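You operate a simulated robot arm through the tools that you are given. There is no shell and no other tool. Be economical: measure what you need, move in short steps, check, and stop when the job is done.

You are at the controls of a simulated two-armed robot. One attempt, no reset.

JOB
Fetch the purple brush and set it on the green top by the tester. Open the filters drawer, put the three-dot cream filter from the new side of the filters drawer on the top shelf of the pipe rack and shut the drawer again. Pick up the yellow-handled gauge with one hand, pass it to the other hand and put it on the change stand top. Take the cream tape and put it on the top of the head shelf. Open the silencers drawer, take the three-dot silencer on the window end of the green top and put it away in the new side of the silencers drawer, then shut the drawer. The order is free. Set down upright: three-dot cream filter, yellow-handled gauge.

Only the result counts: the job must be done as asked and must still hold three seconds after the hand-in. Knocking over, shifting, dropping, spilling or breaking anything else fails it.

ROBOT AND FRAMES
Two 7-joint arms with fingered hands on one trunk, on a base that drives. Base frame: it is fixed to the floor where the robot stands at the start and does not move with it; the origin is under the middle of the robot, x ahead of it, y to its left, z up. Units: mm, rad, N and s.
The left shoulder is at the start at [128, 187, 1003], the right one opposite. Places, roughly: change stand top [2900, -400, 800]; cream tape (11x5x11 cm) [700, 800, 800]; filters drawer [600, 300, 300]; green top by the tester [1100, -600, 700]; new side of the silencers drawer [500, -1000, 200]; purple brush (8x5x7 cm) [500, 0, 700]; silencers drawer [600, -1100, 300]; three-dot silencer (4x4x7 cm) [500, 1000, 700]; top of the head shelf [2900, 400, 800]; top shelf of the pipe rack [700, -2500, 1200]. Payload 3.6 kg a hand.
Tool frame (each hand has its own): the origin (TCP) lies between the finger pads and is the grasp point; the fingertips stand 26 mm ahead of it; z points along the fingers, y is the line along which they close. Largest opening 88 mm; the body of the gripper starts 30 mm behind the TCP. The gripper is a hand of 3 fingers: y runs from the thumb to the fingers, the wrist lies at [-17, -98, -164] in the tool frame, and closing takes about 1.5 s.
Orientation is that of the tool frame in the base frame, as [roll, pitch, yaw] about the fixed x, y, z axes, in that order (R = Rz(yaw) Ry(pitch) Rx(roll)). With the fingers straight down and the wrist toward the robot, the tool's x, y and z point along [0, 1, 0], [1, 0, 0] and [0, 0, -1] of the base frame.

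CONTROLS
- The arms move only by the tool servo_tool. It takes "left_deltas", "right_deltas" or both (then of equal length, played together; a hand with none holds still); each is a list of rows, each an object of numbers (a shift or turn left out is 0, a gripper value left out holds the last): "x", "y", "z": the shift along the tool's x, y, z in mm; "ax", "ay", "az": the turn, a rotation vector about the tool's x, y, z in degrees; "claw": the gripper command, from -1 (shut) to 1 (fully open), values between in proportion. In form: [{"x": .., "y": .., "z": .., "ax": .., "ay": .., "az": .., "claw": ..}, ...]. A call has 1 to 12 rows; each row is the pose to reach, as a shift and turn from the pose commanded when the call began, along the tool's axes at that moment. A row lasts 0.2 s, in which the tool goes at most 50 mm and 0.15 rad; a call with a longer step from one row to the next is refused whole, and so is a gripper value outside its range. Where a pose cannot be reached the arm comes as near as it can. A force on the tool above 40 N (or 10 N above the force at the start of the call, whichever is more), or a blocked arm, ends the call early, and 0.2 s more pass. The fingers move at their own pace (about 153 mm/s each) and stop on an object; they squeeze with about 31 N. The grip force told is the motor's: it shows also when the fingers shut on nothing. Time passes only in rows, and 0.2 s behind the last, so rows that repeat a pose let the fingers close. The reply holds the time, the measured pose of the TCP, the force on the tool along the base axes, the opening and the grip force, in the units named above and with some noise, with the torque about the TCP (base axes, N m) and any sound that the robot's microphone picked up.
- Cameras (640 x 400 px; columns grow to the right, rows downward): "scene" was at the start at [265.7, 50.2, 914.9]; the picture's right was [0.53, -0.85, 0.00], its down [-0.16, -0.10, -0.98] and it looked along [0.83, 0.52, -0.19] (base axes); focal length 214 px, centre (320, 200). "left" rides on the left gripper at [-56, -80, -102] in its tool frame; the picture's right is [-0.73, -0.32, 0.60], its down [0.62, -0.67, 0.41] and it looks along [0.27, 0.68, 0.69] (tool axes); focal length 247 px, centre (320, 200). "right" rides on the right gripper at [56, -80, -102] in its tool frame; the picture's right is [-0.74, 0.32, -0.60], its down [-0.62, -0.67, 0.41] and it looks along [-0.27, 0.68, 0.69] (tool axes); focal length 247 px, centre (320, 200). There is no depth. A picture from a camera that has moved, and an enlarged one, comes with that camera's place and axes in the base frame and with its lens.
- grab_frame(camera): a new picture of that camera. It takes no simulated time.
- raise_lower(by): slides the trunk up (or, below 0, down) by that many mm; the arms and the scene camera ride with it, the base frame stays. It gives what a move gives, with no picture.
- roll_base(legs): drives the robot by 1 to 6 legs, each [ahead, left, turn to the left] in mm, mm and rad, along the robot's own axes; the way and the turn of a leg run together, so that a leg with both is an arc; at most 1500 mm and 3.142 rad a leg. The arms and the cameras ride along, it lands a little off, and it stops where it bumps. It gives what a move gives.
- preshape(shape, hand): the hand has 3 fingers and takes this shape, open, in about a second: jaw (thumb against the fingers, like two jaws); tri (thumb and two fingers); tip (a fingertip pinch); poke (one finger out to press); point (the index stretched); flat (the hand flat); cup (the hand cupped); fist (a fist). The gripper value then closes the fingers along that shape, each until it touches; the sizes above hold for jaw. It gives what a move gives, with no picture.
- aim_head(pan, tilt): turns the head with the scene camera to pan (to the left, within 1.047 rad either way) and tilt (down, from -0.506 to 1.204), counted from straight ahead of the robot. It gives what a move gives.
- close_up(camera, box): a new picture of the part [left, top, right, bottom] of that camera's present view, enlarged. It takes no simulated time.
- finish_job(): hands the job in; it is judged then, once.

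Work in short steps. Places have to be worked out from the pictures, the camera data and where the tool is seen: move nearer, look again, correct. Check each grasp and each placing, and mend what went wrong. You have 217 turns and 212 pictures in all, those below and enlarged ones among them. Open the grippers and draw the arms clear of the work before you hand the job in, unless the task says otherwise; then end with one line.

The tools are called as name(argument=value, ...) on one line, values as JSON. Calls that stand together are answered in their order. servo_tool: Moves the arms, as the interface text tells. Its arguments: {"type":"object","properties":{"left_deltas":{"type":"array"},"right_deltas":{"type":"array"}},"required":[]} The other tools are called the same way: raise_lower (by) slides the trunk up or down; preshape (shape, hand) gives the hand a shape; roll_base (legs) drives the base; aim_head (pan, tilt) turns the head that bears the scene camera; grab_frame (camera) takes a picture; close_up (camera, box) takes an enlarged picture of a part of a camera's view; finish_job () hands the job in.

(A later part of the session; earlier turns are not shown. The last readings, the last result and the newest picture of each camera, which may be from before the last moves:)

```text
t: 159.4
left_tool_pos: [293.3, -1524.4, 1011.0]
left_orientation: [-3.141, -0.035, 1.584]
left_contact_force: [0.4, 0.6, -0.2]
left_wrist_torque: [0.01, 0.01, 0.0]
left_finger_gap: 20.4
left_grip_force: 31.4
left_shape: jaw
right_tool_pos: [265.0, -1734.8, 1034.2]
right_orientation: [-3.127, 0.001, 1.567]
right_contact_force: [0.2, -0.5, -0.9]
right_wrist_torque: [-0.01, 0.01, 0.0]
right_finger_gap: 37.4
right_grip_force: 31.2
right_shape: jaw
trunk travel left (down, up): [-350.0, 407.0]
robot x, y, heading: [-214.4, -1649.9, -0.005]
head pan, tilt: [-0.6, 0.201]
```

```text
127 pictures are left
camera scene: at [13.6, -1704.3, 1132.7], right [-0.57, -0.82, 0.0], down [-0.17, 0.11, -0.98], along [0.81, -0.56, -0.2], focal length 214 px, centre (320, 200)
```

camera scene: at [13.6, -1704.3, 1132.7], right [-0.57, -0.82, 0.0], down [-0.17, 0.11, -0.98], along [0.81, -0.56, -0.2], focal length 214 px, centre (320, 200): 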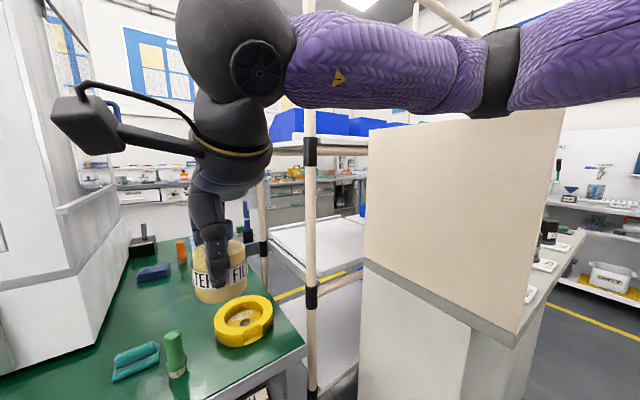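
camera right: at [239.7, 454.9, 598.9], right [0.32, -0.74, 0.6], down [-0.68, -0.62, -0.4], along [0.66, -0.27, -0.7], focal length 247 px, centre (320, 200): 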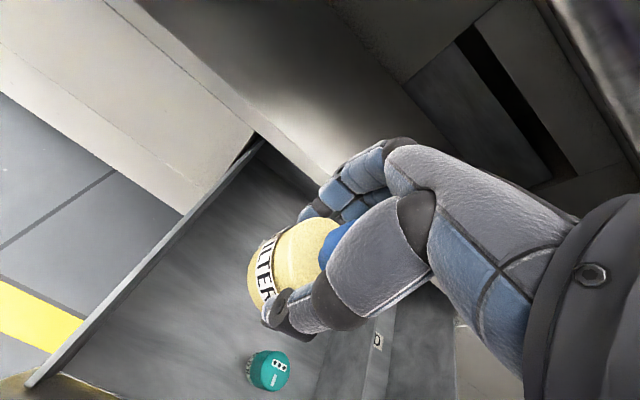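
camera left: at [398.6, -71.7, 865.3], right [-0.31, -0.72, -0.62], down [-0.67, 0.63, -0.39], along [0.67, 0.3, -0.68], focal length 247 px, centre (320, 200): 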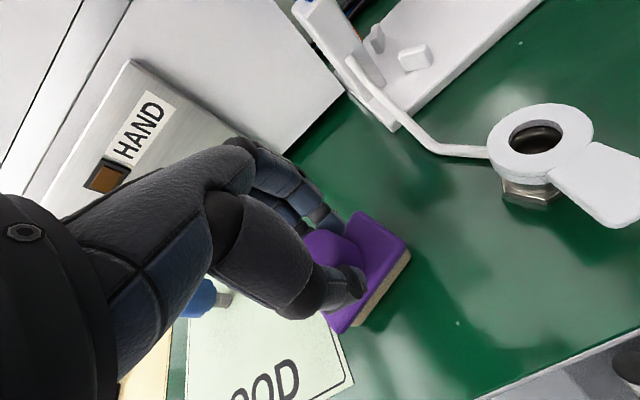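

The pipe rack stands past the bench end. I raise the trunk and look again.

raise_lower(by=400)

roll_base(legs=[[-150, 0, -0.7]])

aim_head(pan=0.0, tilt=0.45)

grab_frame(camera="scene")

aim_head(pan=0.9, tilt=0.45)

grab_frame(camera="scene")

```text
t: 163.2
left_tool_pos: [293.3, -1524.9, 1410.3]
left_orientation: [3.14, -0.036, 1.586]
left_contact_force: [0.1, 0.3, -1.3]
left_wrist_torque: [-0.04, 0.01, 0.01]
left_finger_gap: 20.8
left_grip_force: 31.2
left_shape: jaw
right_tool_pos: [266.1, -1735.2, 1436.3]
right_orientation: [-3.129, 0.002, 1.565]
right_contact_force: [0.2, 0.6, -0.4]
right_wrist_torque: [-0.04, 0.01, 0.02]
right_finger_gap: 37.4
right_grip_force: 31.0
right_shape: jaw
trunk travel left (down, up): [-750.0, 7.0]
robot x, y, heading: [-217.8, -1651.1, -0.005]
head pan, tilt: [-0.6, 0.201]
```

```text
t: 165.5
left_tool_pos: [120.6, -1832.1, 1410.9]
left_orientation: [3.14, -0.035, 0.882]
left_contact_force: [0.6, -0.1, -0.2]
left_wrist_torque: [-0.01, -0.01, -0.02]
left_finger_gap: 20.4
left_grip_force: 31.2
left_shape: jaw
right_tool_pos: [-36.6, -1975.8, 1436.6]
right_orientation: [-3.127, 0.001, 0.865]
right_contact_force: [-0.2, -0.4, -0.7]
right_wrist_torque: [0.0, -0.01, 0.01]
right_finger_gap: 37.5
right_grip_force: 30.8
right_shape: jaw
trunk travel left (down, up): [-750.0, 7.0]
robot x, y, heading: [-346.1, -1599.6, -0.708]
head pan, tilt: [-0.6, 0.201]
```

```text
t: 166.5
left_tool_pos: [120.4, -1831.6, 1410.1]
left_orientation: [3.141, -0.036, 0.885]
left_contact_force: [0.2, -0.1, -1.9]
left_wrist_torque: [-0.04, -0.01, 0.01]
left_finger_gap: 20.6
left_grip_force: 30.8
left_shape: jaw
right_tool_pos: [-36.6, -1975.6, 1436.1]
right_orientation: [-3.129, 0.0, 0.864]
right_contact_force: [0.3, 0.1, -0.9]
right_wrist_torque: [0.0, -0.01, 0.01]
right_finger_gap: 37.6
right_grip_force: 31.2
right_shape: jaw
trunk travel left (down, up): [-750.0, 7.0]
robot x, y, heading: [-346.6, -1598.6, -0.703]
head pan, tilt: [0.0, 0.45]
```

```text
126 pictures are left
camera scene: at [-179.1, -1745.5, 1520.9], right [-0.65, -0.76, 0.0], down [-0.33, 0.28, -0.9], along [0.69, -0.58, -0.44], focal length 214 px, centre (320, 200)
```

scene: 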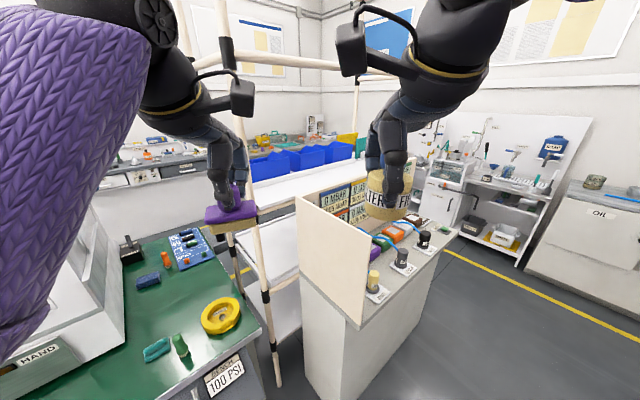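

```text
t: 167.7
left_tool_pos: [120.8, -1830.9, 1410.1]
left_orientation: [3.141, -0.035, 0.884]
left_contact_force: [0.4, 0.2, -0.8]
left_wrist_torque: [0.03, -0.01, 0.01]
left_finger_gap: 20.3
left_grip_force: 31.0
left_shape: jaw
right_tool_pos: [-37.0, -1974.6, 1436.4]
right_orientation: [-3.128, 0.001, 0.865]
right_contact_force: [0.2, -0.6, -0.7]
right_wrist_torque: [0.01, 0.01, 0.02]
right_finger_gap: 37.3
right_grip_force: 31.3
right_shape: jaw
trunk travel left (down, up): [-750.0, 7.0]
robot x, y, heading: [-348.2, -1600.9, -0.701]
head pan, tilt: [0.901, 0.45]
```

```text
125 pictures are left
camera scene: at [-159.1, -1668.0, 1520.9], right [0.19, -0.98, 0.0], down [-0.43, -0.08, -0.9], along [0.88, 0.17, -0.44], focal length 214 px, centre (320, 200)
```

scene: 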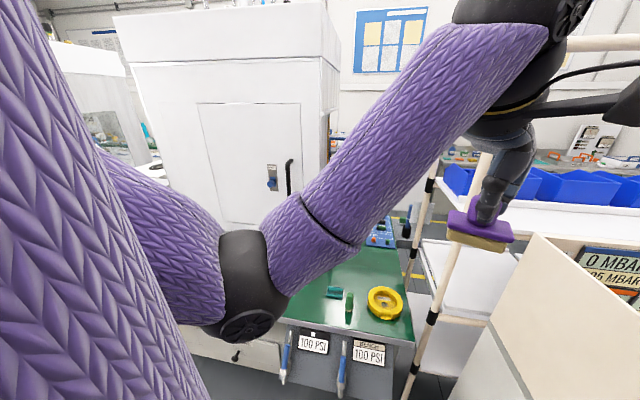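

The rack's front is blocked by a counter and it adjoins the bench, so it and the tester's far side must be reached from behind. I drive around the window end: turn to face +y and go.

roll_base(legs=[[0, 0, 2.27], [1400, 0, 0], [1450, 0, 0]])

aim_head(pan=-0.4, tilt=0.5)

grab_frame(camera="scene")

```text
t: 187.0
left_tool_pos: [-594.2, 1744.4, 1410.8]
left_orientation: [-3.14, -0.035, -3.099]
left_contact_force: [-1.1, -0.9, -0.3]
left_wrist_torque: [-0.01, 0.03, 0.0]
left_finger_gap: 20.0
left_grip_force: 31.1
left_shape: jaw
right_tool_pos: [-382.7, 1722.0, 1435.5]
right_orientation: [-3.128, 0.001, -3.12]
right_contact_force: [0.0, -0.3, -0.3]
right_wrist_torque: [0.0, -0.03, 0.01]
right_finger_gap: 37.6
right_grip_force: 30.9
right_shape: jaw
trunk travel left (down, up): [-750.0, 7.0]
robot x, y, heading: [-451.8, 1243.1, 1.592]
head pan, tilt: [0.901, 0.45]
```

```text
t: 188.4
left_tool_pos: [-595.3, 1745.3, 1409.5]
left_orientation: [3.141, -0.035, -3.099]
left_contact_force: [-0.1, 0.1, -0.6]
left_wrist_torque: [-0.01, 0.01, 0.0]
left_finger_gap: 20.1
left_grip_force: 31.6
left_shape: jaw
right_tool_pos: [-382.8, 1723.8, 1436.8]
right_orientation: [-3.127, 0.001, -3.119]
right_contact_force: [0.1, 0.3, 0.2]
right_wrist_torque: [0.0, 0.01, 0.0]
right_finger_gap: 37.6
right_grip_force: 30.3
right_shape: jaw
trunk travel left (down, up): [-750.0, 7.0]
robot x, y, heading: [-450.9, 1241.1, 1.589]
head pan, tilt: [-0.4, 0.499]
```

```text
124 pictures are left
camera scene: at [-422.7, 1456.8, 1516.5], right [0.93, -0.37, 0.0], down [-0.18, -0.45, -0.88], along [0.32, 0.82, -0.48], focal length 214 px, centre (320, 200)
```

scene: 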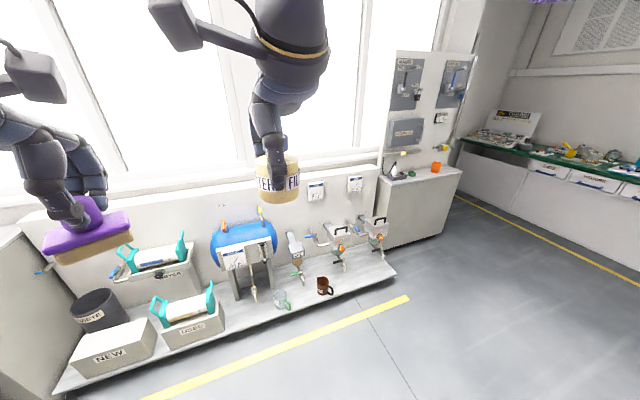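

Clear floor ahead. I go to y≈1650, turn to face +x and drive along the window aisle.

roll_base(legs=[[400, 0, 0], [0, 0, -1.59], [1400, 0, 0], [700, 0, 0]])

aim_head(pan=-0.6, tilt=0.5)

grab_frame(camera="scene")

```text
t: 204.9
left_tool_pos: [2155.7, 1779.9, 1410.3]
left_orientation: [3.141, -0.034, 1.608]
left_contact_force: [0.0, 0.8, 0.0]
left_wrist_torque: [0.03, 0.01, 0.01]
left_finger_gap: 19.8
left_grip_force: 31.1
left_shape: jaw
right_tool_pos: [2132.3, 1567.9, 1435.6]
right_orientation: [-3.128, 0.002, 1.589]
right_contact_force: [0.0, -0.3, 0.4]
right_wrist_torque: [0.01, -0.04, 0.0]
right_finger_gap: 37.4
right_grip_force: 31.4
right_shape: jaw
trunk travel left (down, up): [-750.0, 7.0]
robot x, y, heading: [1649.2, 1641.3, 0.017]
head pan, tilt: [-0.4, 0.499]
```

```text
t: 205.6
left_tool_pos: [2157.4, 1779.3, 1410.3]
left_orientation: [-3.141, -0.035, 1.608]
left_contact_force: [-0.2, 1.0, -1.3]
left_wrist_torque: [-0.02, -0.03, 0.01]
left_finger_gap: 20.1
left_grip_force: 30.8
left_shape: jaw
right_tool_pos: [2133.9, 1567.9, 1435.5]
right_orientation: [-3.127, 0.001, 1.589]
right_contact_force: [-0.1, -0.1, -0.6]
right_wrist_torque: [-0.02, 0.03, -0.01]
right_finger_gap: 37.3
right_grip_force: 31.0
right_shape: jaw
trunk travel left (down, up): [-750.0, 7.0]
robot x, y, heading: [1648.9, 1640.9, 0.013]
head pan, tilt: [-0.6, 0.499]
```

```text
123 pictures are left
camera scene: at [1859.6, 1594.0, 1516.4], right [-0.55, -0.84, 0.0], down [-0.4, 0.26, -0.88], along [0.73, -0.48, -0.48], focal length 214 px, centre (320, 200)
```

scene: 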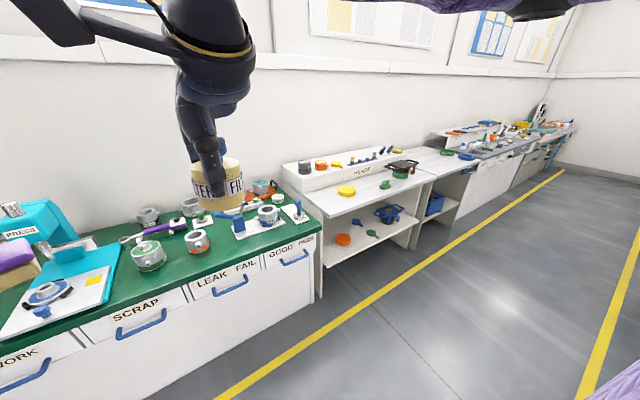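

I'm in the back aisle; the head shelf is visible. I turn to face -y and look along the aisle.

roll_base(legs=[[150, 0, 0], [0, 0, -1.585]])

aim_head(pan=-0.4, tilt=0.5)

grab_frame(camera="scene")

```text
t: 210.8
left_tool_pos: [1927.5, 1136.5, 1410.3]
left_orientation: [-3.14, -0.034, 0.02]
left_contact_force: [0.1, 0.2, -0.7]
left_wrist_torque: [0.0, 0.03, 0.02]
left_finger_gap: 19.5
left_grip_force: 31.2
left_shape: jaw
right_tool_pos: [1715.3, 1163.6, 1436.7]
right_orientation: [-3.129, 0.003, 0.0]
right_contact_force: [0.5, -0.2, -0.8]
right_wrist_torque: [-0.06, 0.01, -0.05]
right_finger_gap: 37.2
right_grip_force: 31.2
right_shape: jaw
trunk travel left (down, up): [-750.0, 7.0]
robot x, y, heading: [1799.9, 1642.5, -1.565]
head pan, tilt: [-0.6, 0.499]
```

```text
t: 211.6
left_tool_pos: [1926.1, 1137.4, 1411.3]
left_orientation: [3.141, -0.035, 0.019]
left_contact_force: [0.1, 0.4, -0.7]
left_wrist_torque: [0.0, -0.02, 0.02]
left_finger_gap: 19.7
left_grip_force: 30.9
left_shape: jaw
right_tool_pos: [1716.8, 1164.2, 1436.7]
right_orientation: [-3.127, 0.001, 0.001]
right_contact_force: [0.4, 0.1, -0.5]
right_wrist_torque: [-0.01, -0.02, 0.01]
right_finger_gap: 37.2
right_grip_force: 31.2
right_shape: jaw
trunk travel left (down, up): [-750.0, 7.0]
robot x, y, heading: [1797.3, 1645.4, -1.569]
head pan, tilt: [-0.4, 0.499]
```

```text
122 pictures are left
camera scene: at [1762.9, 1429.5, 1516.5], right [-0.92, 0.39, 0.0], down [0.19, 0.44, -0.88], along [-0.34, -0.81, -0.48], focal length 214 px, centre (320, 200)
```

scene: 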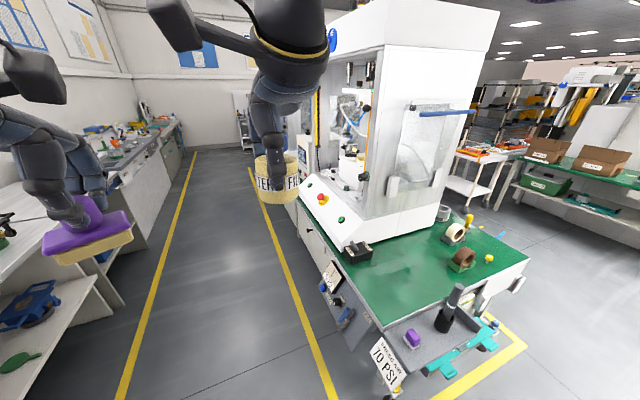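

The back aisle is free. I drive along to y≈-560 and turn to face the bench's far side by the tester.

roll_base(legs=[[1200, 0, 0], [1000, 0, 0], [0, 0, -1.57]])

aim_head(pan=0.0, tilt=0.6)

grab_frame(camera="scene")

```text
t: 226.5
left_tool_pos: [1260.3, -703.1, 1411.3]
left_orientation: [-3.141, -0.036, -1.606]
left_contact_force: [-0.5, -0.5, -0.3]
left_wrist_torque: [-0.01, 0.0, -0.02]
left_finger_gap: 19.8
left_grip_force: 31.8
left_shape: jaw
right_tool_pos: [1298.1, -494.0, 1435.9]
right_orientation: [-3.128, 0.001, -1.625]
right_contact_force: [-0.7, -0.2, -0.5]
right_wrist_torque: [0.0, 0.02, -0.04]
right_finger_gap: 37.1
right_grip_force: 30.9
right_shape: jaw
trunk travel left (down, up): [-750.0, 7.0]
robot x, y, heading: [1773.4, -604.2, 3.087]
head pan, tilt: [-0.4, 0.499]
```

```text
t: 227.4
left_tool_pos: [1260.5, -702.1, 1409.8]
left_orientation: [3.141, -0.035, -1.608]
left_contact_force: [-0.2, 0.3, -0.7]
left_wrist_torque: [-0.01, 0.03, 0.0]
left_finger_gap: 19.6
left_grip_force: 31.2
left_shape: jaw
right_tool_pos: [1298.5, -493.8, 1435.2]
right_orientation: [-3.129, -0.002, -1.624]
right_contact_force: [0.1, 0.3, 0.0]
right_wrist_torque: [0.05, 0.01, 0.02]
right_finger_gap: 37.3
right_grip_force: 31.4
right_shape: jaw
trunk travel left (down, up): [-750.0, 7.0]
robot x, y, heading: [1773.4, -600.8, 3.091]
head pan, tilt: [0.0, 0.6]
```

```text
121 pictures are left
camera scene: at [1554.6, -588.8, 1507.4], right [0.05, 1.0, 0.0], down [0.56, -0.03, -0.83], along [-0.82, 0.04, -0.56], focal length 214 px, centre (320, 200)
```

scene: 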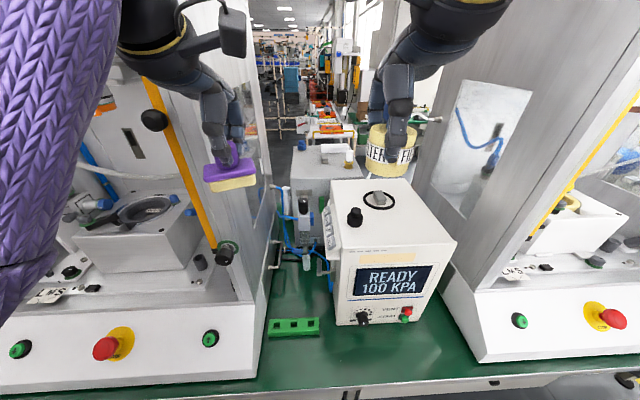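

The far-side green top beside the tester: free spot ≈(1070,-640) behind a green tray. I'll do the filter on the rack first so the right hand is free; I look left along the aisle toward the rack.

aim_head(pan=1.0, tilt=0.4)

grab_frame(camera="scene")

```text
t: 228.7
left_tool_pos: [1260.5, -702.5, 1410.0]
left_orientation: [-3.141, -0.036, -1.606]
left_contact_force: [0.5, -0.4, -0.4]
left_wrist_torque: [0.0, -0.01, 0.0]
left_finger_gap: 19.6
left_grip_force: 30.4
left_shape: jaw
right_tool_pos: [1297.7, -493.5, 1434.8]
right_orientation: [-3.127, 0.003, -1.625]
right_contact_force: [-0.2, 0.7, -0.7]
right_wrist_torque: [-0.04, -0.01, 0.04]
right_finger_gap: 37.4
right_grip_force: 30.9
right_shape: jaw
trunk travel left (down, up): [-750.0, 7.0]
robot x, y, heading: [1773.8, -600.2, 3.088]
head pan, tilt: [1.0, 0.4]
```

```text
120 pictures are left
camera scene: at [1588.6, -668.8, 1525.6], right [-0.81, 0.59, 0.0], down [0.23, 0.32, -0.92], along [-0.54, -0.75, -0.39], focal length 214 px, centre (320, 200)
```

scene: 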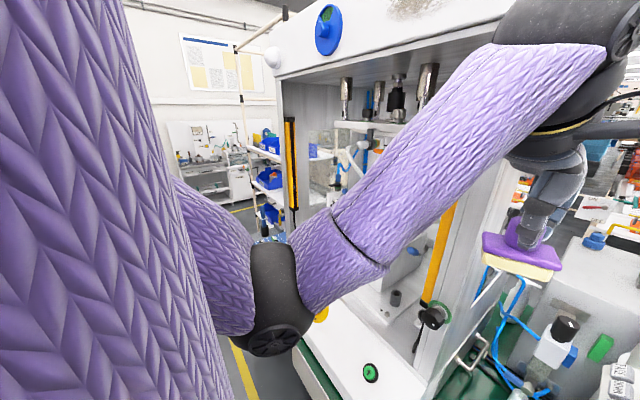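

Rack with blue bins lies further along. I straighten, back off slightly, and slide left along the aisle.

roll_base(legs=[[-80, 0, 0.05], [0, 1300, 0]])

aim_head(pan=0.3, tilt=0.35)

grab_frame(camera="scene")

```text
t: 235.9
left_tool_pos: [1302.7, -2018.1, 1411.7]
left_orientation: [3.141, -0.036, -1.605]
left_contact_force: [0.8, 0.2, -1.3]
left_wrist_torque: [-0.03, -0.01, 0.02]
left_finger_gap: 19.6
left_grip_force: 31.2
left_shape: jaw
right_tool_pos: [1340.7, -1809.0, 1436.5]
right_orientation: [-3.128, 0.0, -1.623]
right_contact_force: [-0.4, 0.1, 0.5]
right_wrist_torque: [0.0, 0.03, -0.01]
right_finger_gap: 37.1
right_grip_force: 31.2
right_shape: jaw
trunk travel left (down, up): [-750.0, 7.0]
robot x, y, heading: [1819.0, -1915.0, 3.096]
head pan, tilt: [1.0, 0.4]
```

```text
t: 237.0
left_tool_pos: [1303.7, -2017.9, 1409.4]
left_orientation: [-3.142, -0.035, -1.604]
left_contact_force: [0.1, -0.5, -1.6]
left_wrist_torque: [0.01, -0.02, -0.03]
left_finger_gap: 19.7
left_grip_force: 31.0
left_shape: jaw
right_tool_pos: [1341.7, -1807.8, 1435.1]
right_orientation: [-3.129, 0.002, -1.622]
right_contact_force: [0.5, 1.0, -1.4]
right_wrist_torque: [0.01, 0.01, 0.0]
right_finger_gap: 37.4
right_grip_force: 31.2
right_shape: jaw
trunk travel left (down, up): [-750.0, 7.0]
robot x, y, heading: [1815.9, -1912.8, 3.09]
head pan, tilt: [0.3, 0.351]
```

```text
119 pictures are left
camera scene: at [1595.6, -1930.6, 1530.1], right [-0.25, 0.97, 0.0], down [0.33, 0.08, -0.94], along [-0.91, -0.23, -0.34], focal length 214 px, centre (320, 200)
```

scene: 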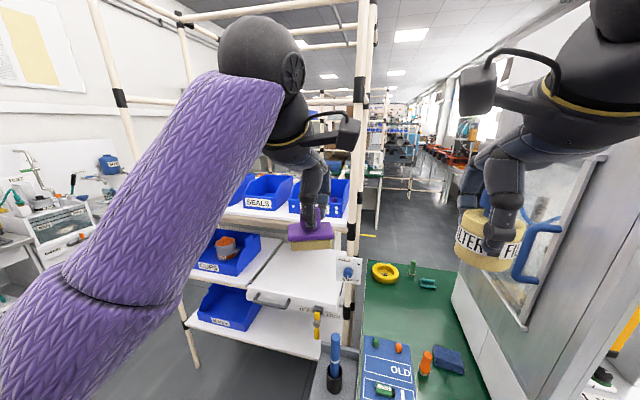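

The rack opens toward me; top shelf holds blue bins. I move on to face it centrally.

roll_base(legs=[[0, 560, 0.045]])

aim_head(pan=0.0, tilt=0.3)

grab_frame(camera="scene")

```text
t: 240.2
left_tool_pos: [1296.2, -2614.7, 1410.8]
left_orientation: [3.141, -0.036, -1.55]
left_contact_force: [0.8, 0.2, -0.4]
left_wrist_torque: [-0.04, 0.0, -0.01]
left_finger_gap: 19.5
left_grip_force: 30.6
left_shape: jaw
right_tool_pos: [1322.6, -2404.8, 1435.9]
right_orientation: [-3.128, 0.001, -1.57]
right_contact_force: [0.4, 0.5, -1.0]
right_wrist_torque: [0.02, 0.0, -0.01]
right_finger_gap: 37.2
right_grip_force: 31.5
right_shape: jaw
trunk travel left (down, up): [-750.0, 7.0]
robot x, y, heading: [1801.9, -2483.6, -3.133]
head pan, tilt: [0.3, 0.351]
```

```text
t: 241.0
left_tool_pos: [1295.8, -2616.9, 1410.8]
left_orientation: [-3.141, -0.035, -1.551]
left_contact_force: [-0.5, 0.1, -0.7]
left_wrist_torque: [0.0, 0.0, 0.01]
left_finger_gap: 19.7
left_grip_force: 30.6
left_shape: jaw
right_tool_pos: [1322.4, -2403.7, 1436.0]
right_orientation: [-3.129, 0.003, -1.57]
right_contact_force: [0.6, 0.0, -1.0]
right_wrist_torque: [-0.01, 0.02, 0.04]
right_finger_gap: 37.2
right_grip_force: 31.2
right_shape: jaw
trunk travel left (down, up): [-750.0, 7.0]
robot x, y, heading: [1800.4, -2482.4, -3.137]
head pan, tilt: [0.0, 0.3]
```

```text
118 pictures are left
camera scene: at [1578.6, -2486.1, 1534.9], right [0.0, 1.0, 0.0], down [0.3, 0.0, -0.96], along [-0.96, 0.0, -0.3], focal length 214 px, centre (320, 200)
```

scene: 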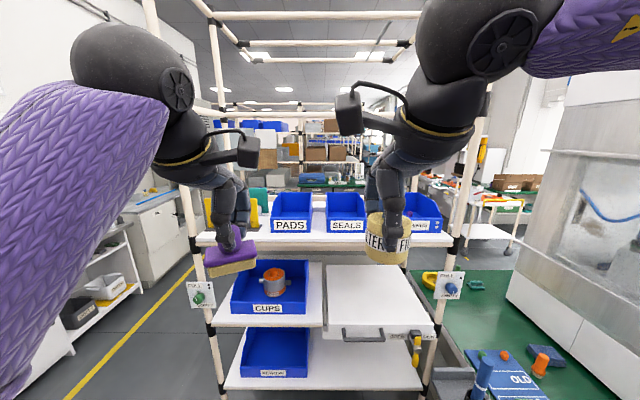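

Shelf: front edge x≈948, y from -2877 to -2062, z≈1200; bins start at x≈888. I move closer for a clearer view of free space.

roll_base(legs=[[200, 0, 0]])

servo_tool(left_deltas=[{"x": 30, "z": -20}, {"x": 60, "z": -40}, {"x": 90, "z": -60}, {"x": 120, "z": -80}])

grab_frame(camera="scene")

grab_frame(camera="left")

grab_frame(camera="right")

```text
t: 242.6
left_tool_pos: [1100.9, -2618.1, 1411.3]
left_orientation: [-3.141, -0.036, -1.547]
left_contact_force: [-0.5, 0.7, -1.3]
left_wrist_torque: [-0.01, 0.01, 0.01]
left_finger_gap: 20.1
left_grip_force: 31.0
left_shape: jaw
right_tool_pos: [1126.5, -2407.3, 1435.3]
right_orientation: [-3.128, 0.003, -1.567]
right_contact_force: [0.4, -0.3, -0.5]
right_wrist_torque: [-0.01, -0.01, -0.01]
right_finger_gap: 37.1
right_grip_force: 31.2
right_shape: jaw
trunk travel left (down, up): [-750.0, 7.0]
robot x, y, heading: [1606.4, -2487.3, -3.134]
head pan, tilt: [0.0, 0.3]
```

```text
t: 243.6
left_tool_pos: [1106.4, -2733.4, 1494.5]
left_orientation: [-3.14, -0.035, -1.547]
left_contact_force: [-0.1, 0.2, -0.3]
left_wrist_torque: [0.01, 0.0, 0.0]
left_finger_gap: 19.7
left_grip_force: 31.3
left_shape: jaw
right_tool_pos: [1128.1, -2409.1, 1436.3]
right_orientation: [-3.13, 0.002, -1.568]
right_contact_force: [0.6, 0.4, -0.4]
right_wrist_torque: [0.01, 0.03, -0.02]
right_finger_gap: 37.0
right_grip_force: 30.6
right_shape: jaw
trunk travel left (down, up): [-750.0, 7.0]
robot x, y, heading: [1604.6, -2487.6, -3.136]
head pan, tilt: [0.0, 0.3]
```

```text
117 pictures are left
camera scene: at [1383.9, -2488.8, 1535.1], right [0.0, 1.0, 0.0], down [0.29, 0.0, -0.96], along [-0.96, 0.0, -0.29], focal length 214 px, centre (320, 200)
```

scene: 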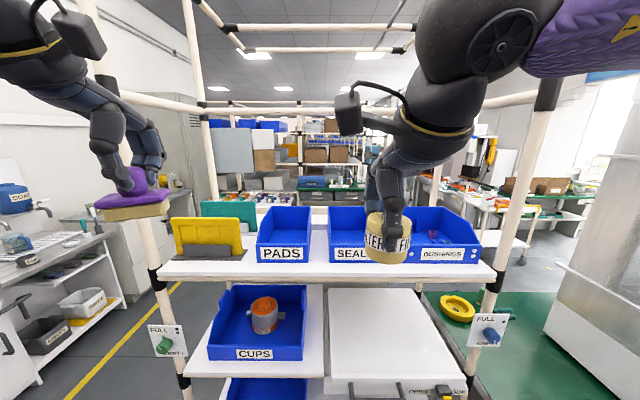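

```text
116 pictures are left
camera left: at [1184.5, -2674.8, 1595.0], right [0.3, 0.72, -0.62], down [0.68, -0.62, -0.39], along [-0.67, -0.3, -0.68], focal length 247 px, centre (320, 200)
```

left: 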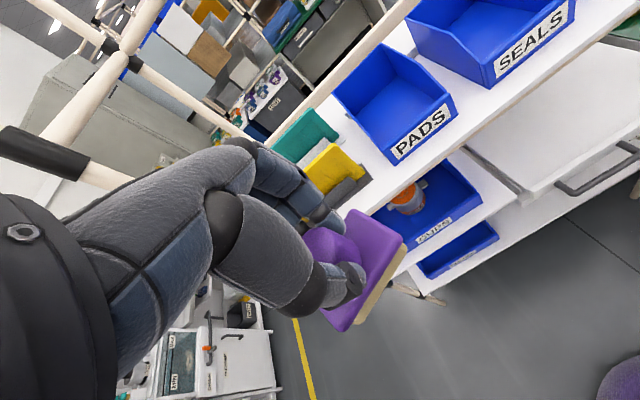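

```text
115 pictures are left
camera right: at [1207.0, -2465.6, 1539.6], right [-0.33, 0.73, 0.6], down [0.67, 0.63, -0.4], along [-0.67, 0.27, -0.69], focal length 247 px, centre (320, 200)
```

right: 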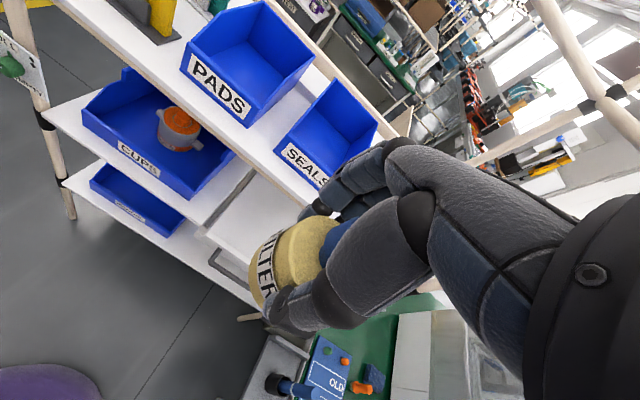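

Shelf top ≈ z 1180; there is a ~90 mm free strip in front of the bins (x≈840–930). I'll stand the filter there at y≈-2489, with the hand turned to close sideways. First left hand back, right hand rotation, then closer.

servo_tool(left_deltas=[{"y": -12}, {"y": -24}, {"y": -36}, {"y": -48}, {"y": -60}, {"y": -72}, {"y": -84}, {"y": -96}, {"y": -108}, {"y": -116}, {"y": -120}], right_deltas=[{"x": 4, "az": -8.2}, {"x": 8, "az": -16.4}, {"x": 12, "az": -24.6}, {"x": 16, "az": -32.8}, {"x": 20, "az": -41}, {"x": 24, "az": -49.2}, {"x": 28, "az": -57.4}, {"x": 32, "az": -65.6}, {"x": 36, "az": -73.8}, {"x": 40, "az": -82}, {"x": 40, "az": -90}])

roll_base(legs=[[130, 0, 0]])

grab_frame(camera="right")

grab_frame(camera="scene")

```text
t: 246.0
left_tool_pos: [1222.4, -2730.3, 1494.0]
left_orientation: [-3.139, -0.032, -1.549]
left_contact_force: [-0.5, -0.7, -0.3]
left_wrist_torque: [0.01, 0.02, -0.01]
left_finger_gap: 19.8
left_grip_force: 31.2
left_shape: jaw
right_tool_pos: [1147.7, -2426.3, 1422.5]
right_orientation: [-3.127, 0.081, -0.456]
right_contact_force: [-0.6, -0.1, -0.6]
right_wrist_torque: [-0.01, 0.0, 0.01]
right_finger_gap: 37.4
right_grip_force: 30.9
right_shape: jaw
right hand out of reach, approached as far as the arm can: row 8, 9, 10, 11
trunk travel left (down, up): [-750.0, 7.0]
robot x, y, heading: [1606.9, -2486.2, -3.132]
head pan, tilt: [0.0, 0.3]
```

```text
t: 247.3
left_tool_pos: [1092.2, -2731.7, 1494.2]
left_orientation: [3.141, -0.035, -1.551]
left_contact_force: [0.1, -0.1, -0.5]
left_wrist_torque: [0.0, 0.02, -0.01]
left_finger_gap: 19.6
left_grip_force: 30.5
left_shape: jaw
right_tool_pos: [1019.1, -2425.5, 1423.3]
right_orientation: [-3.13, 0.084, -0.46]
right_contact_force: [-0.3, 0.3, -0.7]
right_wrist_torque: [-0.03, 0.02, 0.0]
right_finger_gap: 37.2
right_grip_force: 30.4
right_shape: jaw
trunk travel left (down, up): [-750.0, 7.0]
robot x, y, heading: [1478.8, -2490.3, -3.139]
head pan, tilt: [0.0, 0.3]
```

```text
114 pictures are left
camera right: at [1112.0, -2384.1, 1521.7], right [-0.76, 0.01, 0.65], down [-0.29, 0.89, -0.35], along [-0.59, -0.45, -0.67], focal length 247 px, centre (320, 200)
```

right: 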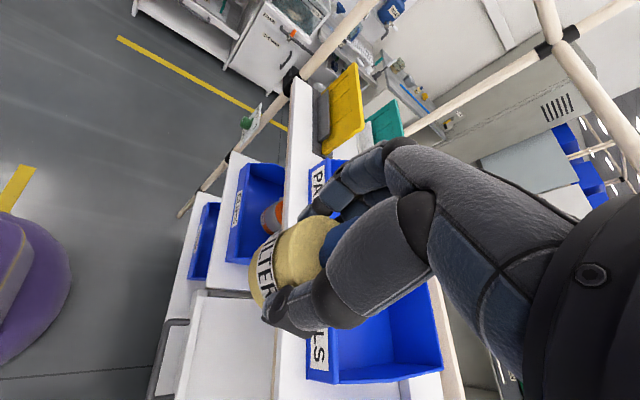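

```text
113 pictures are left
camera scene: at [1252.2, -2486.7, 1535.1], right [0.0, 1.0, 0.0], down [0.29, 0.0, -0.96], along [-0.96, 0.0, -0.29], focal length 214 px, centre (320, 200)
```

scene: 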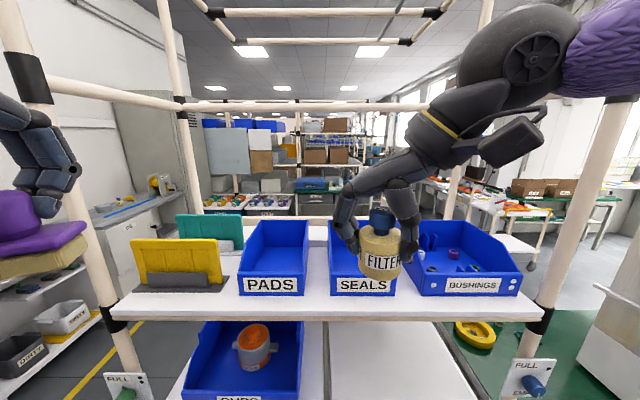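

The wrist limits the yaw to about 64°, fine. I zoom on the shelf's front strip before placing.

close_up(camera="scene", box=[220, 220, 460, 370])

```text
2.67 times, centred on (340, 295) of scene
camera zoom: at [1252.2, -2486.7, 1535.1], right [0.0, 1.0, 0.0], down [0.29, 0.0, -0.96], along [-0.96, 0.0, -0.29], focal length 572 px, centre (267, -53)
```

zoom: 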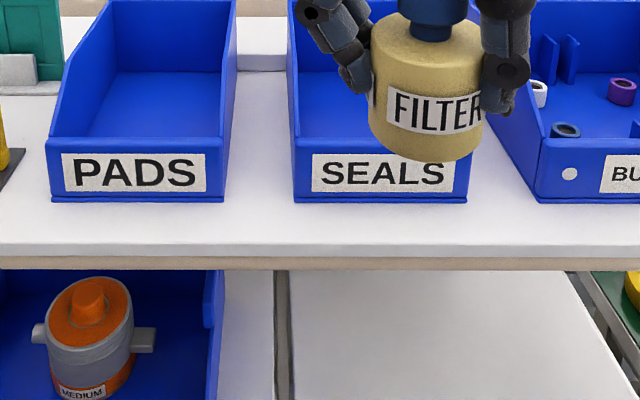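

The free strip is x≈841–890; I'll stand the filter at (870,-2492), in front of the gap between PADS and SEALS. I go to a hover first.

servo_tool(right_deltas=[{"x": -25, "y": 8, "z": 20, "az": 8}, {"x": -50, "y": 16, "z": 40, "az": 12}, {"x": -75, "y": 24, "z": 60, "az": 12}, {"x": -100, "y": 34, "z": 80, "az": 12}, {"x": -126, "y": 43, "z": 106, "az": 12}])

grab_frame(camera="scene")

grab_frame(camera="right")

```text
t: 248.5
left_tool_pos: [1090.8, -2729.6, 1493.4]
left_orientation: [3.14, -0.036, -1.551]
left_contact_force: [-0.4, 0.1, -2.1]
left_wrist_torque: [0.04, 0.0, -0.01]
left_finger_gap: 19.4
left_grip_force: 31.0
left_shape: jaw
right_tool_pos: [917.9, -2406.2, 1355.9]
right_orientation: [3.137, 0.084, -0.672]
right_contact_force: [-0.9, 0.0, -1.0]
right_wrist_torque: [0.02, 0.02, -0.02]
right_finger_gap: 37.2
right_grip_force: 31.4
right_shape: jaw
right hand out of reach, approached as far as the arm can: row 4, 5
trunk travel left (down, up): [-750.0, 7.0]
robot x, y, heading: [1472.1, -2485.0, -3.14]
head pan, tilt: [0.0, 0.3]
```

```text
111 pictures are left
camera scene: at [1251.0, -2485.8, 1534.9], right [0.0, 1.0, 0.0], down [0.3, 0.0, -0.96], along [-0.96, 0.0, -0.3], focal length 214 px, centre (320, 200)
```

scene: 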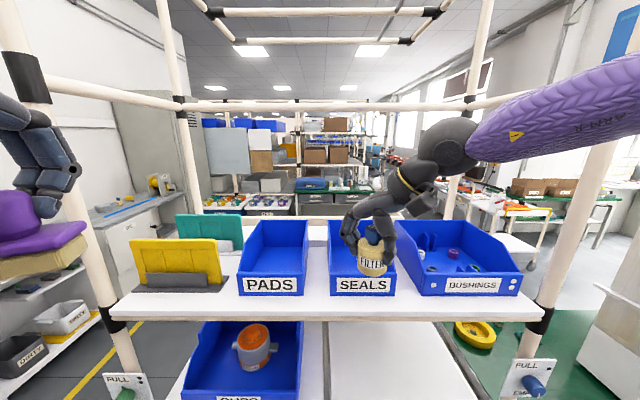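

```text
110 pictures are left
camera right: at [1019.7, -2383.5, 1453.5], right [-0.73, 0.18, 0.66], down [-0.1, 0.93, -0.36], along [-0.68, -0.33, -0.66], focal length 247 px, centre (320, 200)
```

right: 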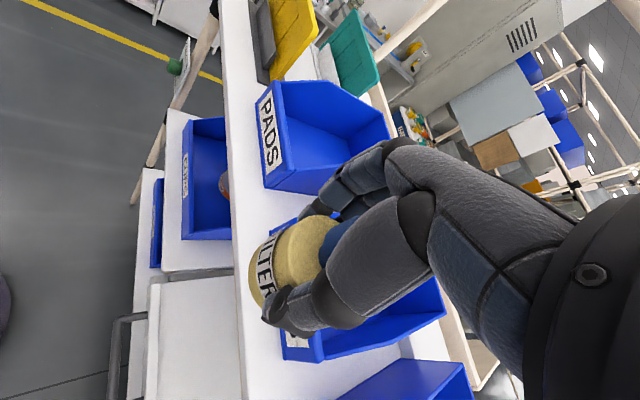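

The arm is at its reach limit; I bring the left hand inward, raise the right a bit, and shift the base left and closer.

servo_tool(left_deltas=[{"x": -30}, {"x": -60}, {"x": -90}, {"x": -120}], right_deltas=[{"z": -15}, {"z": -30}, {"z": -50}, {"z": -60}])

roll_base(legs=[[0, 150, 0]])

grab_frame(camera="scene")

```text
t: 249.5
left_tool_pos: [1089.6, -2606.9, 1488.3]
left_orientation: [3.14, -0.035, -1.551]
left_contact_force: [-0.5, 1.1, -0.6]
left_wrist_torque: [-0.04, 0.0, 0.0]
left_finger_gap: 19.8
left_grip_force: 30.8
left_shape: jaw
right_tool_pos: [921.8, -2409.6, 1418.2]
right_orientation: [3.135, 0.08, -0.672]
right_contact_force: [0.4, -0.6, -0.2]
right_wrist_torque: [0.02, 0.01, 0.03]
right_finger_gap: 37.5
right_grip_force: 31.3
right_shape: jaw
trunk travel left (down, up): [-750.0, 7.0]
robot x, y, heading: [1473.4, -2487.4, -3.141]
head pan, tilt: [0.0, 0.3]
```

```text
t: 250.9
left_tool_pos: [1089.5, -2760.2, 1487.1]
left_orientation: [-3.141, -0.039, -1.554]
left_contact_force: [-0.2, 1.2, -1.5]
left_wrist_torque: [-0.01, 0.0, -0.02]
left_finger_gap: 19.5
left_grip_force: 31.5
left_shape: jaw
right_tool_pos: [921.5, -2563.4, 1416.6]
right_orientation: [3.136, 0.08, -0.674]
right_contact_force: [-0.1, 0.1, -1.1]
right_wrist_torque: [-0.08, -0.02, -0.01]
right_finger_gap: 36.9
right_grip_force: 30.8
right_shape: jaw
trunk travel left (down, up): [-750.0, 7.0]
robot x, y, heading: [1476.4, -2642.3, -3.139]
head pan, tilt: [0.0, 0.3]
```

```text
109 pictures are left
camera scene: at [1251.0, -2639.1, 1534.9], right [0.0, 1.0, 0.0], down [0.3, 0.0, -0.96], along [-0.96, 0.0, -0.3], focal length 214 px, centre (320, 200)
```

scene: 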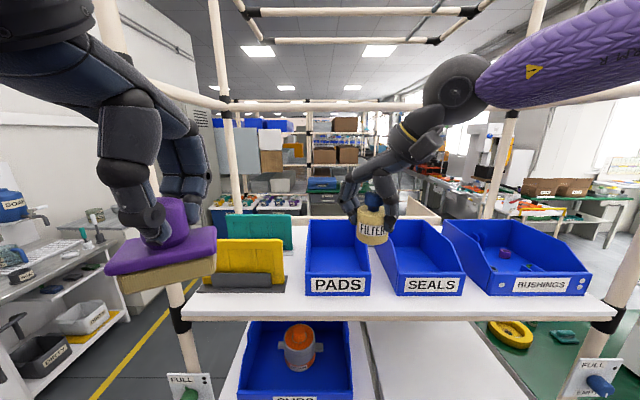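

Now I command the hover over the target again from the better base position.

servo_tool(right_deltas=[{"x": -8, "y": -35}, {"x": -16, "y": -70}, {"x": -24, "y": -105, "z": 15}, {"x": -32, "y": -147, "z": 30}])

grab_frame(camera="right")

```text
t: 251.9
left_tool_pos: [1091.2, -2758.2, 1489.1]
left_orientation: [3.139, -0.039, -1.551]
left_contact_force: [1.2, 0.5, -0.8]
left_wrist_torque: [-0.04, 0.03, 0.01]
left_finger_gap: 19.6
left_grip_force: 31.2
left_shape: jaw
right_tool_pos: [985.8, -2412.8, 1380.3]
right_orientation: [-3.131, 0.144, -0.691]
right_contact_force: [1.0, 0.5, -1.2]
right_wrist_torque: [-0.01, -0.02, 0.02]
right_finger_gap: 36.9
right_grip_force: 30.6
right_shape: jaw
right hand out of reach, approached as far as the arm can: row 3, 4
trunk travel left (down, up): [-750.0, 7.0]
robot x, y, heading: [1473.5, -2643.8, -3.135]
head pan, tilt: [0.0, 0.3]
```

```text
108 pictures are left
camera right: at [1091.1, -2398.0, 1475.5], right [-0.7, 0.16, 0.7], down [-0.09, 0.95, -0.31], along [-0.71, -0.28, -0.65], focal length 247 px, centre (320, 200)
```

right: 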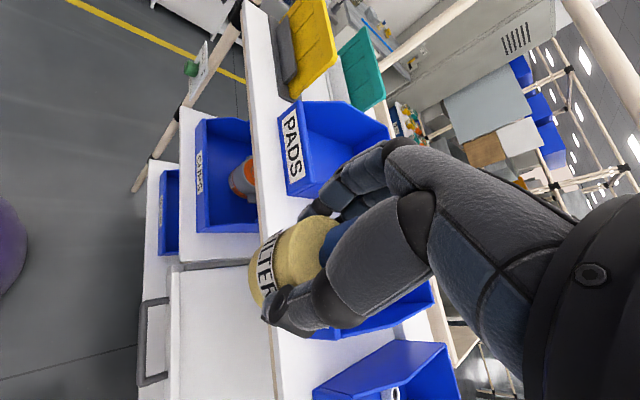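

Deltas act from the measured pose, and the hand prefers a cross-body target. I first bring the right hand across and upright, then shift the base right.

servo_tool(right_deltas=[{"x": 25, "y": 18, "z": -10, "ay": 2}, {"x": 50, "y": 36, "z": -20, "ay": 4}, {"x": 75, "y": 54, "z": -30, "ay": 6, "az": -4}, {"x": 100, "y": 72, "z": -30, "ay": 8, "az": -10}, {"x": 127, "y": 90, "z": -30, "ay": 8, "az": -16}, {"x": 127, "y": 90, "z": -30, "ay": 8, "az": -22}])

roll_base(legs=[[0, -215, 0]])

grab_frame(camera="scene")

```text
t: 253.3
left_tool_pos: [1091.2, -2763.6, 1488.9]
left_orientation: [3.139, -0.033, -1.553]
left_contact_force: [0.1, -0.5, 0.3]
left_wrist_torque: [0.0, 0.01, -0.01]
left_finger_gap: 19.4
left_grip_force: 30.8
left_shape: jaw
right_tool_pos: [1052.0, -2524.3, 1405.4]
right_orientation: [-3.106, 0.025, -0.469]
right_contact_force: [0.1, -0.3, -0.9]
right_wrist_torque: [-0.03, 0.05, 0.0]
right_finger_gap: 37.1
right_grip_force: 30.9
right_shape: jaw
right hand out of reach, approached as far as the arm can: row 4, 5, 6
trunk travel left (down, up): [-750.0, 7.0]
robot x, y, heading: [1474.5, -2642.6, -3.143]
head pan, tilt: [0.0, 0.3]
```

```text
t: 254.9
left_tool_pos: [1089.0, -2549.7, 1487.1]
left_orientation: [3.141, -0.032, -1.555]
left_contact_force: [-0.8, 0.4, -0.6]
left_wrist_torque: [0.03, -0.02, 0.02]
left_finger_gap: 19.4
left_grip_force: 30.7
left_shape: jaw
right_tool_pos: [1050.9, -2309.1, 1405.3]
right_orientation: [-3.108, 0.025, -0.476]
right_contact_force: [-0.7, -0.1, -0.5]
right_wrist_torque: [0.0, 0.01, 0.0]
right_finger_gap: 37.3
right_grip_force: 30.5
right_shape: jaw
trunk travel left (down, up): [-750.0, 7.0]
robot x, y, heading: [1476.4, -2427.4, 3.137]
head pan, tilt: [0.0, 0.3]
```

```text
107 pictures are left
camera scene: at [1251.2, -2427.5, 1534.9], right [0.0, 1.0, 0.0], down [0.3, 0.0, -0.96], along [-0.96, 0.0, -0.3], focal length 214 px, centre (320, 200)
```

scene: 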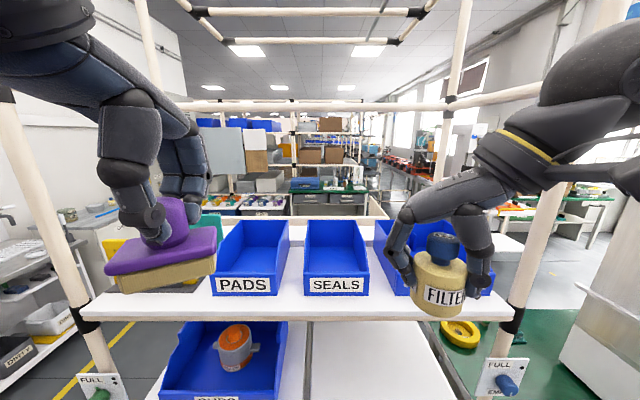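

Forward 100 mm, then I move the right hand across to the target while lowering.

roll_base(legs=[[100, 0, 0]])

servo_tool(right_deltas=[{"x": 2, "y": 35, "z": 10}, {"x": 4, "y": 70, "z": 20}, {"x": 6, "y": 105, "z": 35}, {"x": 8, "y": 140, "z": 55, "az": -5}, {"x": 10, "y": 170, "z": 80, "az": -10}, {"x": 12, "y": 200, "z": 105, "az": -15}])

grab_frame(camera="scene")

grab_frame(camera="right")

```text
t: 256.1
left_tool_pos: [989.5, -2548.1, 1486.7]
left_orientation: [3.14, -0.033, -1.554]
left_contact_force: [0.0, 1.3, -0.3]
left_wrist_torque: [0.0, 0.01, 0.0]
left_finger_gap: 19.8
left_grip_force: 31.1
left_shape: jaw
right_tool_pos: [949.4, -2309.5, 1404.9]
right_orientation: [-3.107, 0.024, -0.475]
right_contact_force: [-0.2, -0.6, -1.8]
right_wrist_torque: [0.01, -0.01, 0.01]
right_finger_gap: 36.9
right_grip_force: 31.2
right_shape: jaw
trunk travel left (down, up): [-750.0, 7.0]
robot x, y, heading: [1371.6, -2429.8, 3.141]
head pan, tilt: [0.0, 0.3]
```

```text
t: 257.5
left_tool_pos: [988.4, -2549.3, 1488.1]
left_orientation: [3.141, -0.035, -1.555]
left_contact_force: [-0.1, -0.3, -0.7]
left_wrist_torque: [0.01, 0.0, 0.01]
left_finger_gap: 19.5
left_grip_force: 31.0
left_shape: jaw
right_tool_pos: [915.2, -2390.7, 1356.3]
right_orientation: [-3.129, 0.081, -0.38]
right_contact_force: [-0.3, -0.4, -0.2]
right_wrist_torque: [0.05, 0.01, -0.03]
right_finger_gap: 36.8
right_grip_force: 30.4
right_shape: jaw
right hand out of reach, approached as far as the arm can: row 4, 5, 6
trunk travel left (down, up): [-750.0, 7.0]
robot x, y, heading: [1375.8, -2430.8, 3.141]
head pan, tilt: [0.0, 0.3]
```

```text
106 pictures are left
camera scene: at [1150.8, -2426.6, 1535.0], right [0.0, 1.0, 0.0], down [0.3, 0.0, -0.96], along [-0.96, 0.0, -0.3], focal length 214 px, centre (320, 200)
```

scene: 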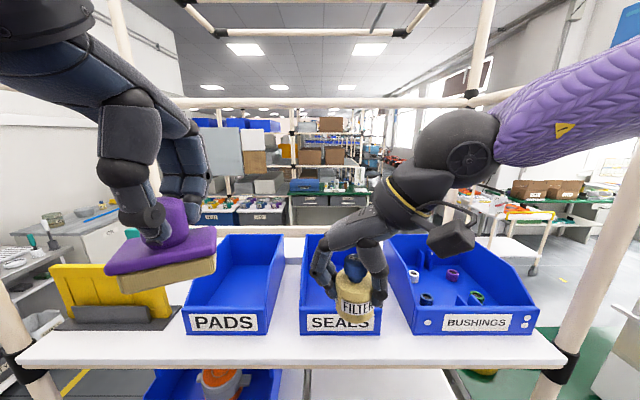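

```text
105 pictures are left
camera right: at [1004.1, -2342.6, 1454.7], right [-0.76, -0.05, 0.65], down [-0.36, 0.87, -0.35], along [-0.55, -0.5, -0.67], focal length 247 px, centre (320, 200)
```

right: 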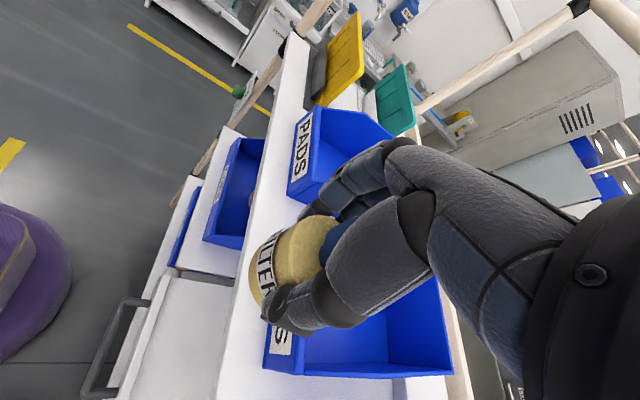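

I plan the release geometry: yaw≈-0.5 with the filter at (870,-2472), so the rear fingers sit in the gap between bins. I retract both hands a bit, then reposition the base where that yaw was reachable.

servo_tool(right_deltas=[{"x": 8, "y": -20, "z": -10, "ay": 1}, {"x": 16, "y": -40, "z": -20, "ay": 2, "az": 2}, {"x": 25, "y": -60, "z": -30, "ay": 4, "az": 4}, {"x": 34, "y": -78, "z": -40, "ay": 4.6, "az": 7}], left_deltas=[{"y": -25}, {"y": -50}, {"y": -75}, {"y": -90}])

roll_base(legs=[[0, 155, 0], [75, 0, 0]])

grab_frame(camera="scene")

```text
t: 258.5
left_tool_pos: [1059.1, -2537.1, 1489.3]
left_orientation: [-3.14, -0.036, -1.555]
left_contact_force: [0.4, 0.6, -0.7]
left_wrist_torque: [0.0, 0.02, -0.01]
left_finger_gap: 19.8
left_grip_force: 31.2
left_shape: jaw
left hand out of reach, approached as far as the arm can: row 3, 4
right_tool_pos: [979.1, -2326.7, 1395.8]
right_orientation: [-3.134, 0.001, -0.504]
right_contact_force: [0.2, 0.6, 0.0]
right_wrist_torque: [-0.01, -0.02, -0.04]
right_finger_gap: 37.1
right_grip_force: 31.3
right_shape: jaw
trunk travel left (down, up): [-750.0, 7.0]
robot x, y, heading: [1378.4, -2428.6, 3.138]
head pan, tilt: [0.0, 0.3]
```

```text
t: 260.5
left_tool_pos: [985.0, -2691.1, 1489.1]
left_orientation: [3.141, -0.036, -1.564]
left_contact_force: [0.5, -1.2, -1.5]
left_wrist_torque: [0.0, 0.03, 0.05]
left_finger_gap: 19.7
left_grip_force: 31.0
left_shape: jaw
right_tool_pos: [904.0, -2481.1, 1396.7]
right_orientation: [-3.133, 0.003, -0.51]
right_contact_force: [0.1, -0.1, -1.0]
right_wrist_torque: [0.0, 0.01, -0.03]
right_finger_gap: 37.0
right_grip_force: 31.3
right_shape: jaw
trunk travel left (down, up): [-750.0, 7.0]
robot x, y, heading: [1296.9, -2580.9, 3.135]
head pan, tilt: [0.0, 0.3]
```

```text
104 pictures are left
camera scene: at [1076.5, -2580.8, 1535.2], right [0.01, 1.0, 0.0], down [0.29, 0.0, -0.96], along [-0.96, 0.01, -0.29], focal length 214 px, centre (320, 200)
```

scene: 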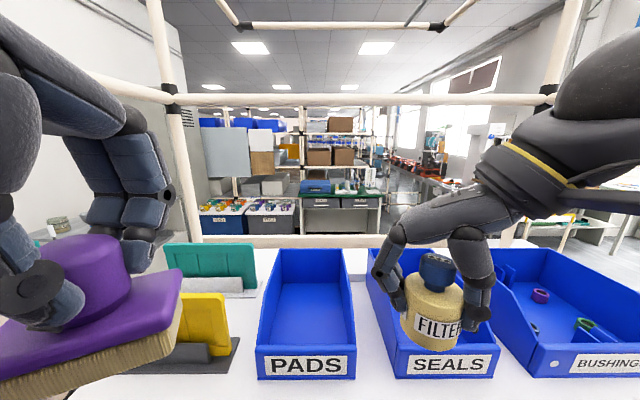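

Upright at yaw -0.51 near the target. I tilt the head down to measure the strip precisely.

aim_head(pan=0.15, tilt=0.75)

grab_frame(camera="scene")

grab_frame(camera="right")

```text
t: 261.4
left_tool_pos: [982.9, -2691.0, 1489.7]
left_orientation: [-3.14, -0.035, -1.56]
left_contact_force: [0.2, -0.2, 0.3]
left_wrist_torque: [-0.02, 0.0, 0.01]
left_finger_gap: 19.6
left_grip_force: 31.2
left_shape: jaw
right_tool_pos: [903.3, -2480.9, 1396.6]
right_orientation: [-3.132, 0.002, -0.512]
right_contact_force: [-0.2, -0.2, -0.9]
right_wrist_torque: [0.0, 0.03, 0.02]
right_finger_gap: 36.8
right_grip_force: 30.6
right_shape: jaw
trunk travel left (down, up): [-750.0, 7.0]
robot x, y, heading: [1298.5, -2583.7, 3.139]
head pan, tilt: [0.15, 0.75]
```

```text
103 pictures are left
camera scene: at [1086.8, -2592.9, 1494.7], right [-0.14, 0.99, 0.0], down [0.67, 0.1, -0.73], along [-0.72, -0.1, -0.68], focal length 214 px, centre (320, 200)
```

scene: 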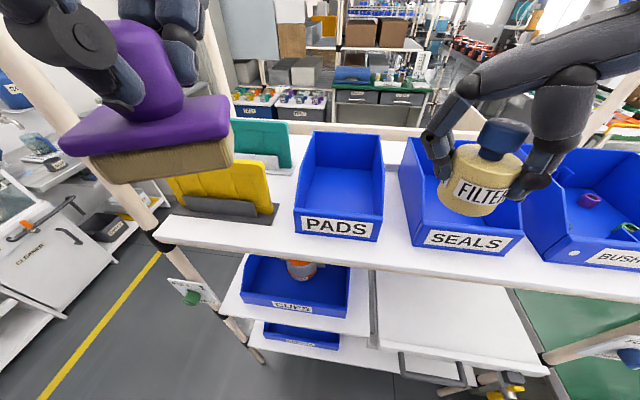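

```text
102 pictures are left
camera right: at [991.8, -2440.2, 1498.9], right [-0.8, 0.08, 0.6], down [-0.22, 0.89, -0.4], along [-0.56, -0.45, -0.69], focal length 247 px, centre (320, 200)
```

right: 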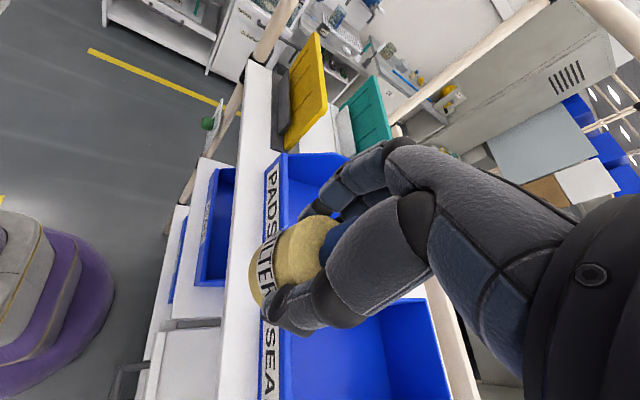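

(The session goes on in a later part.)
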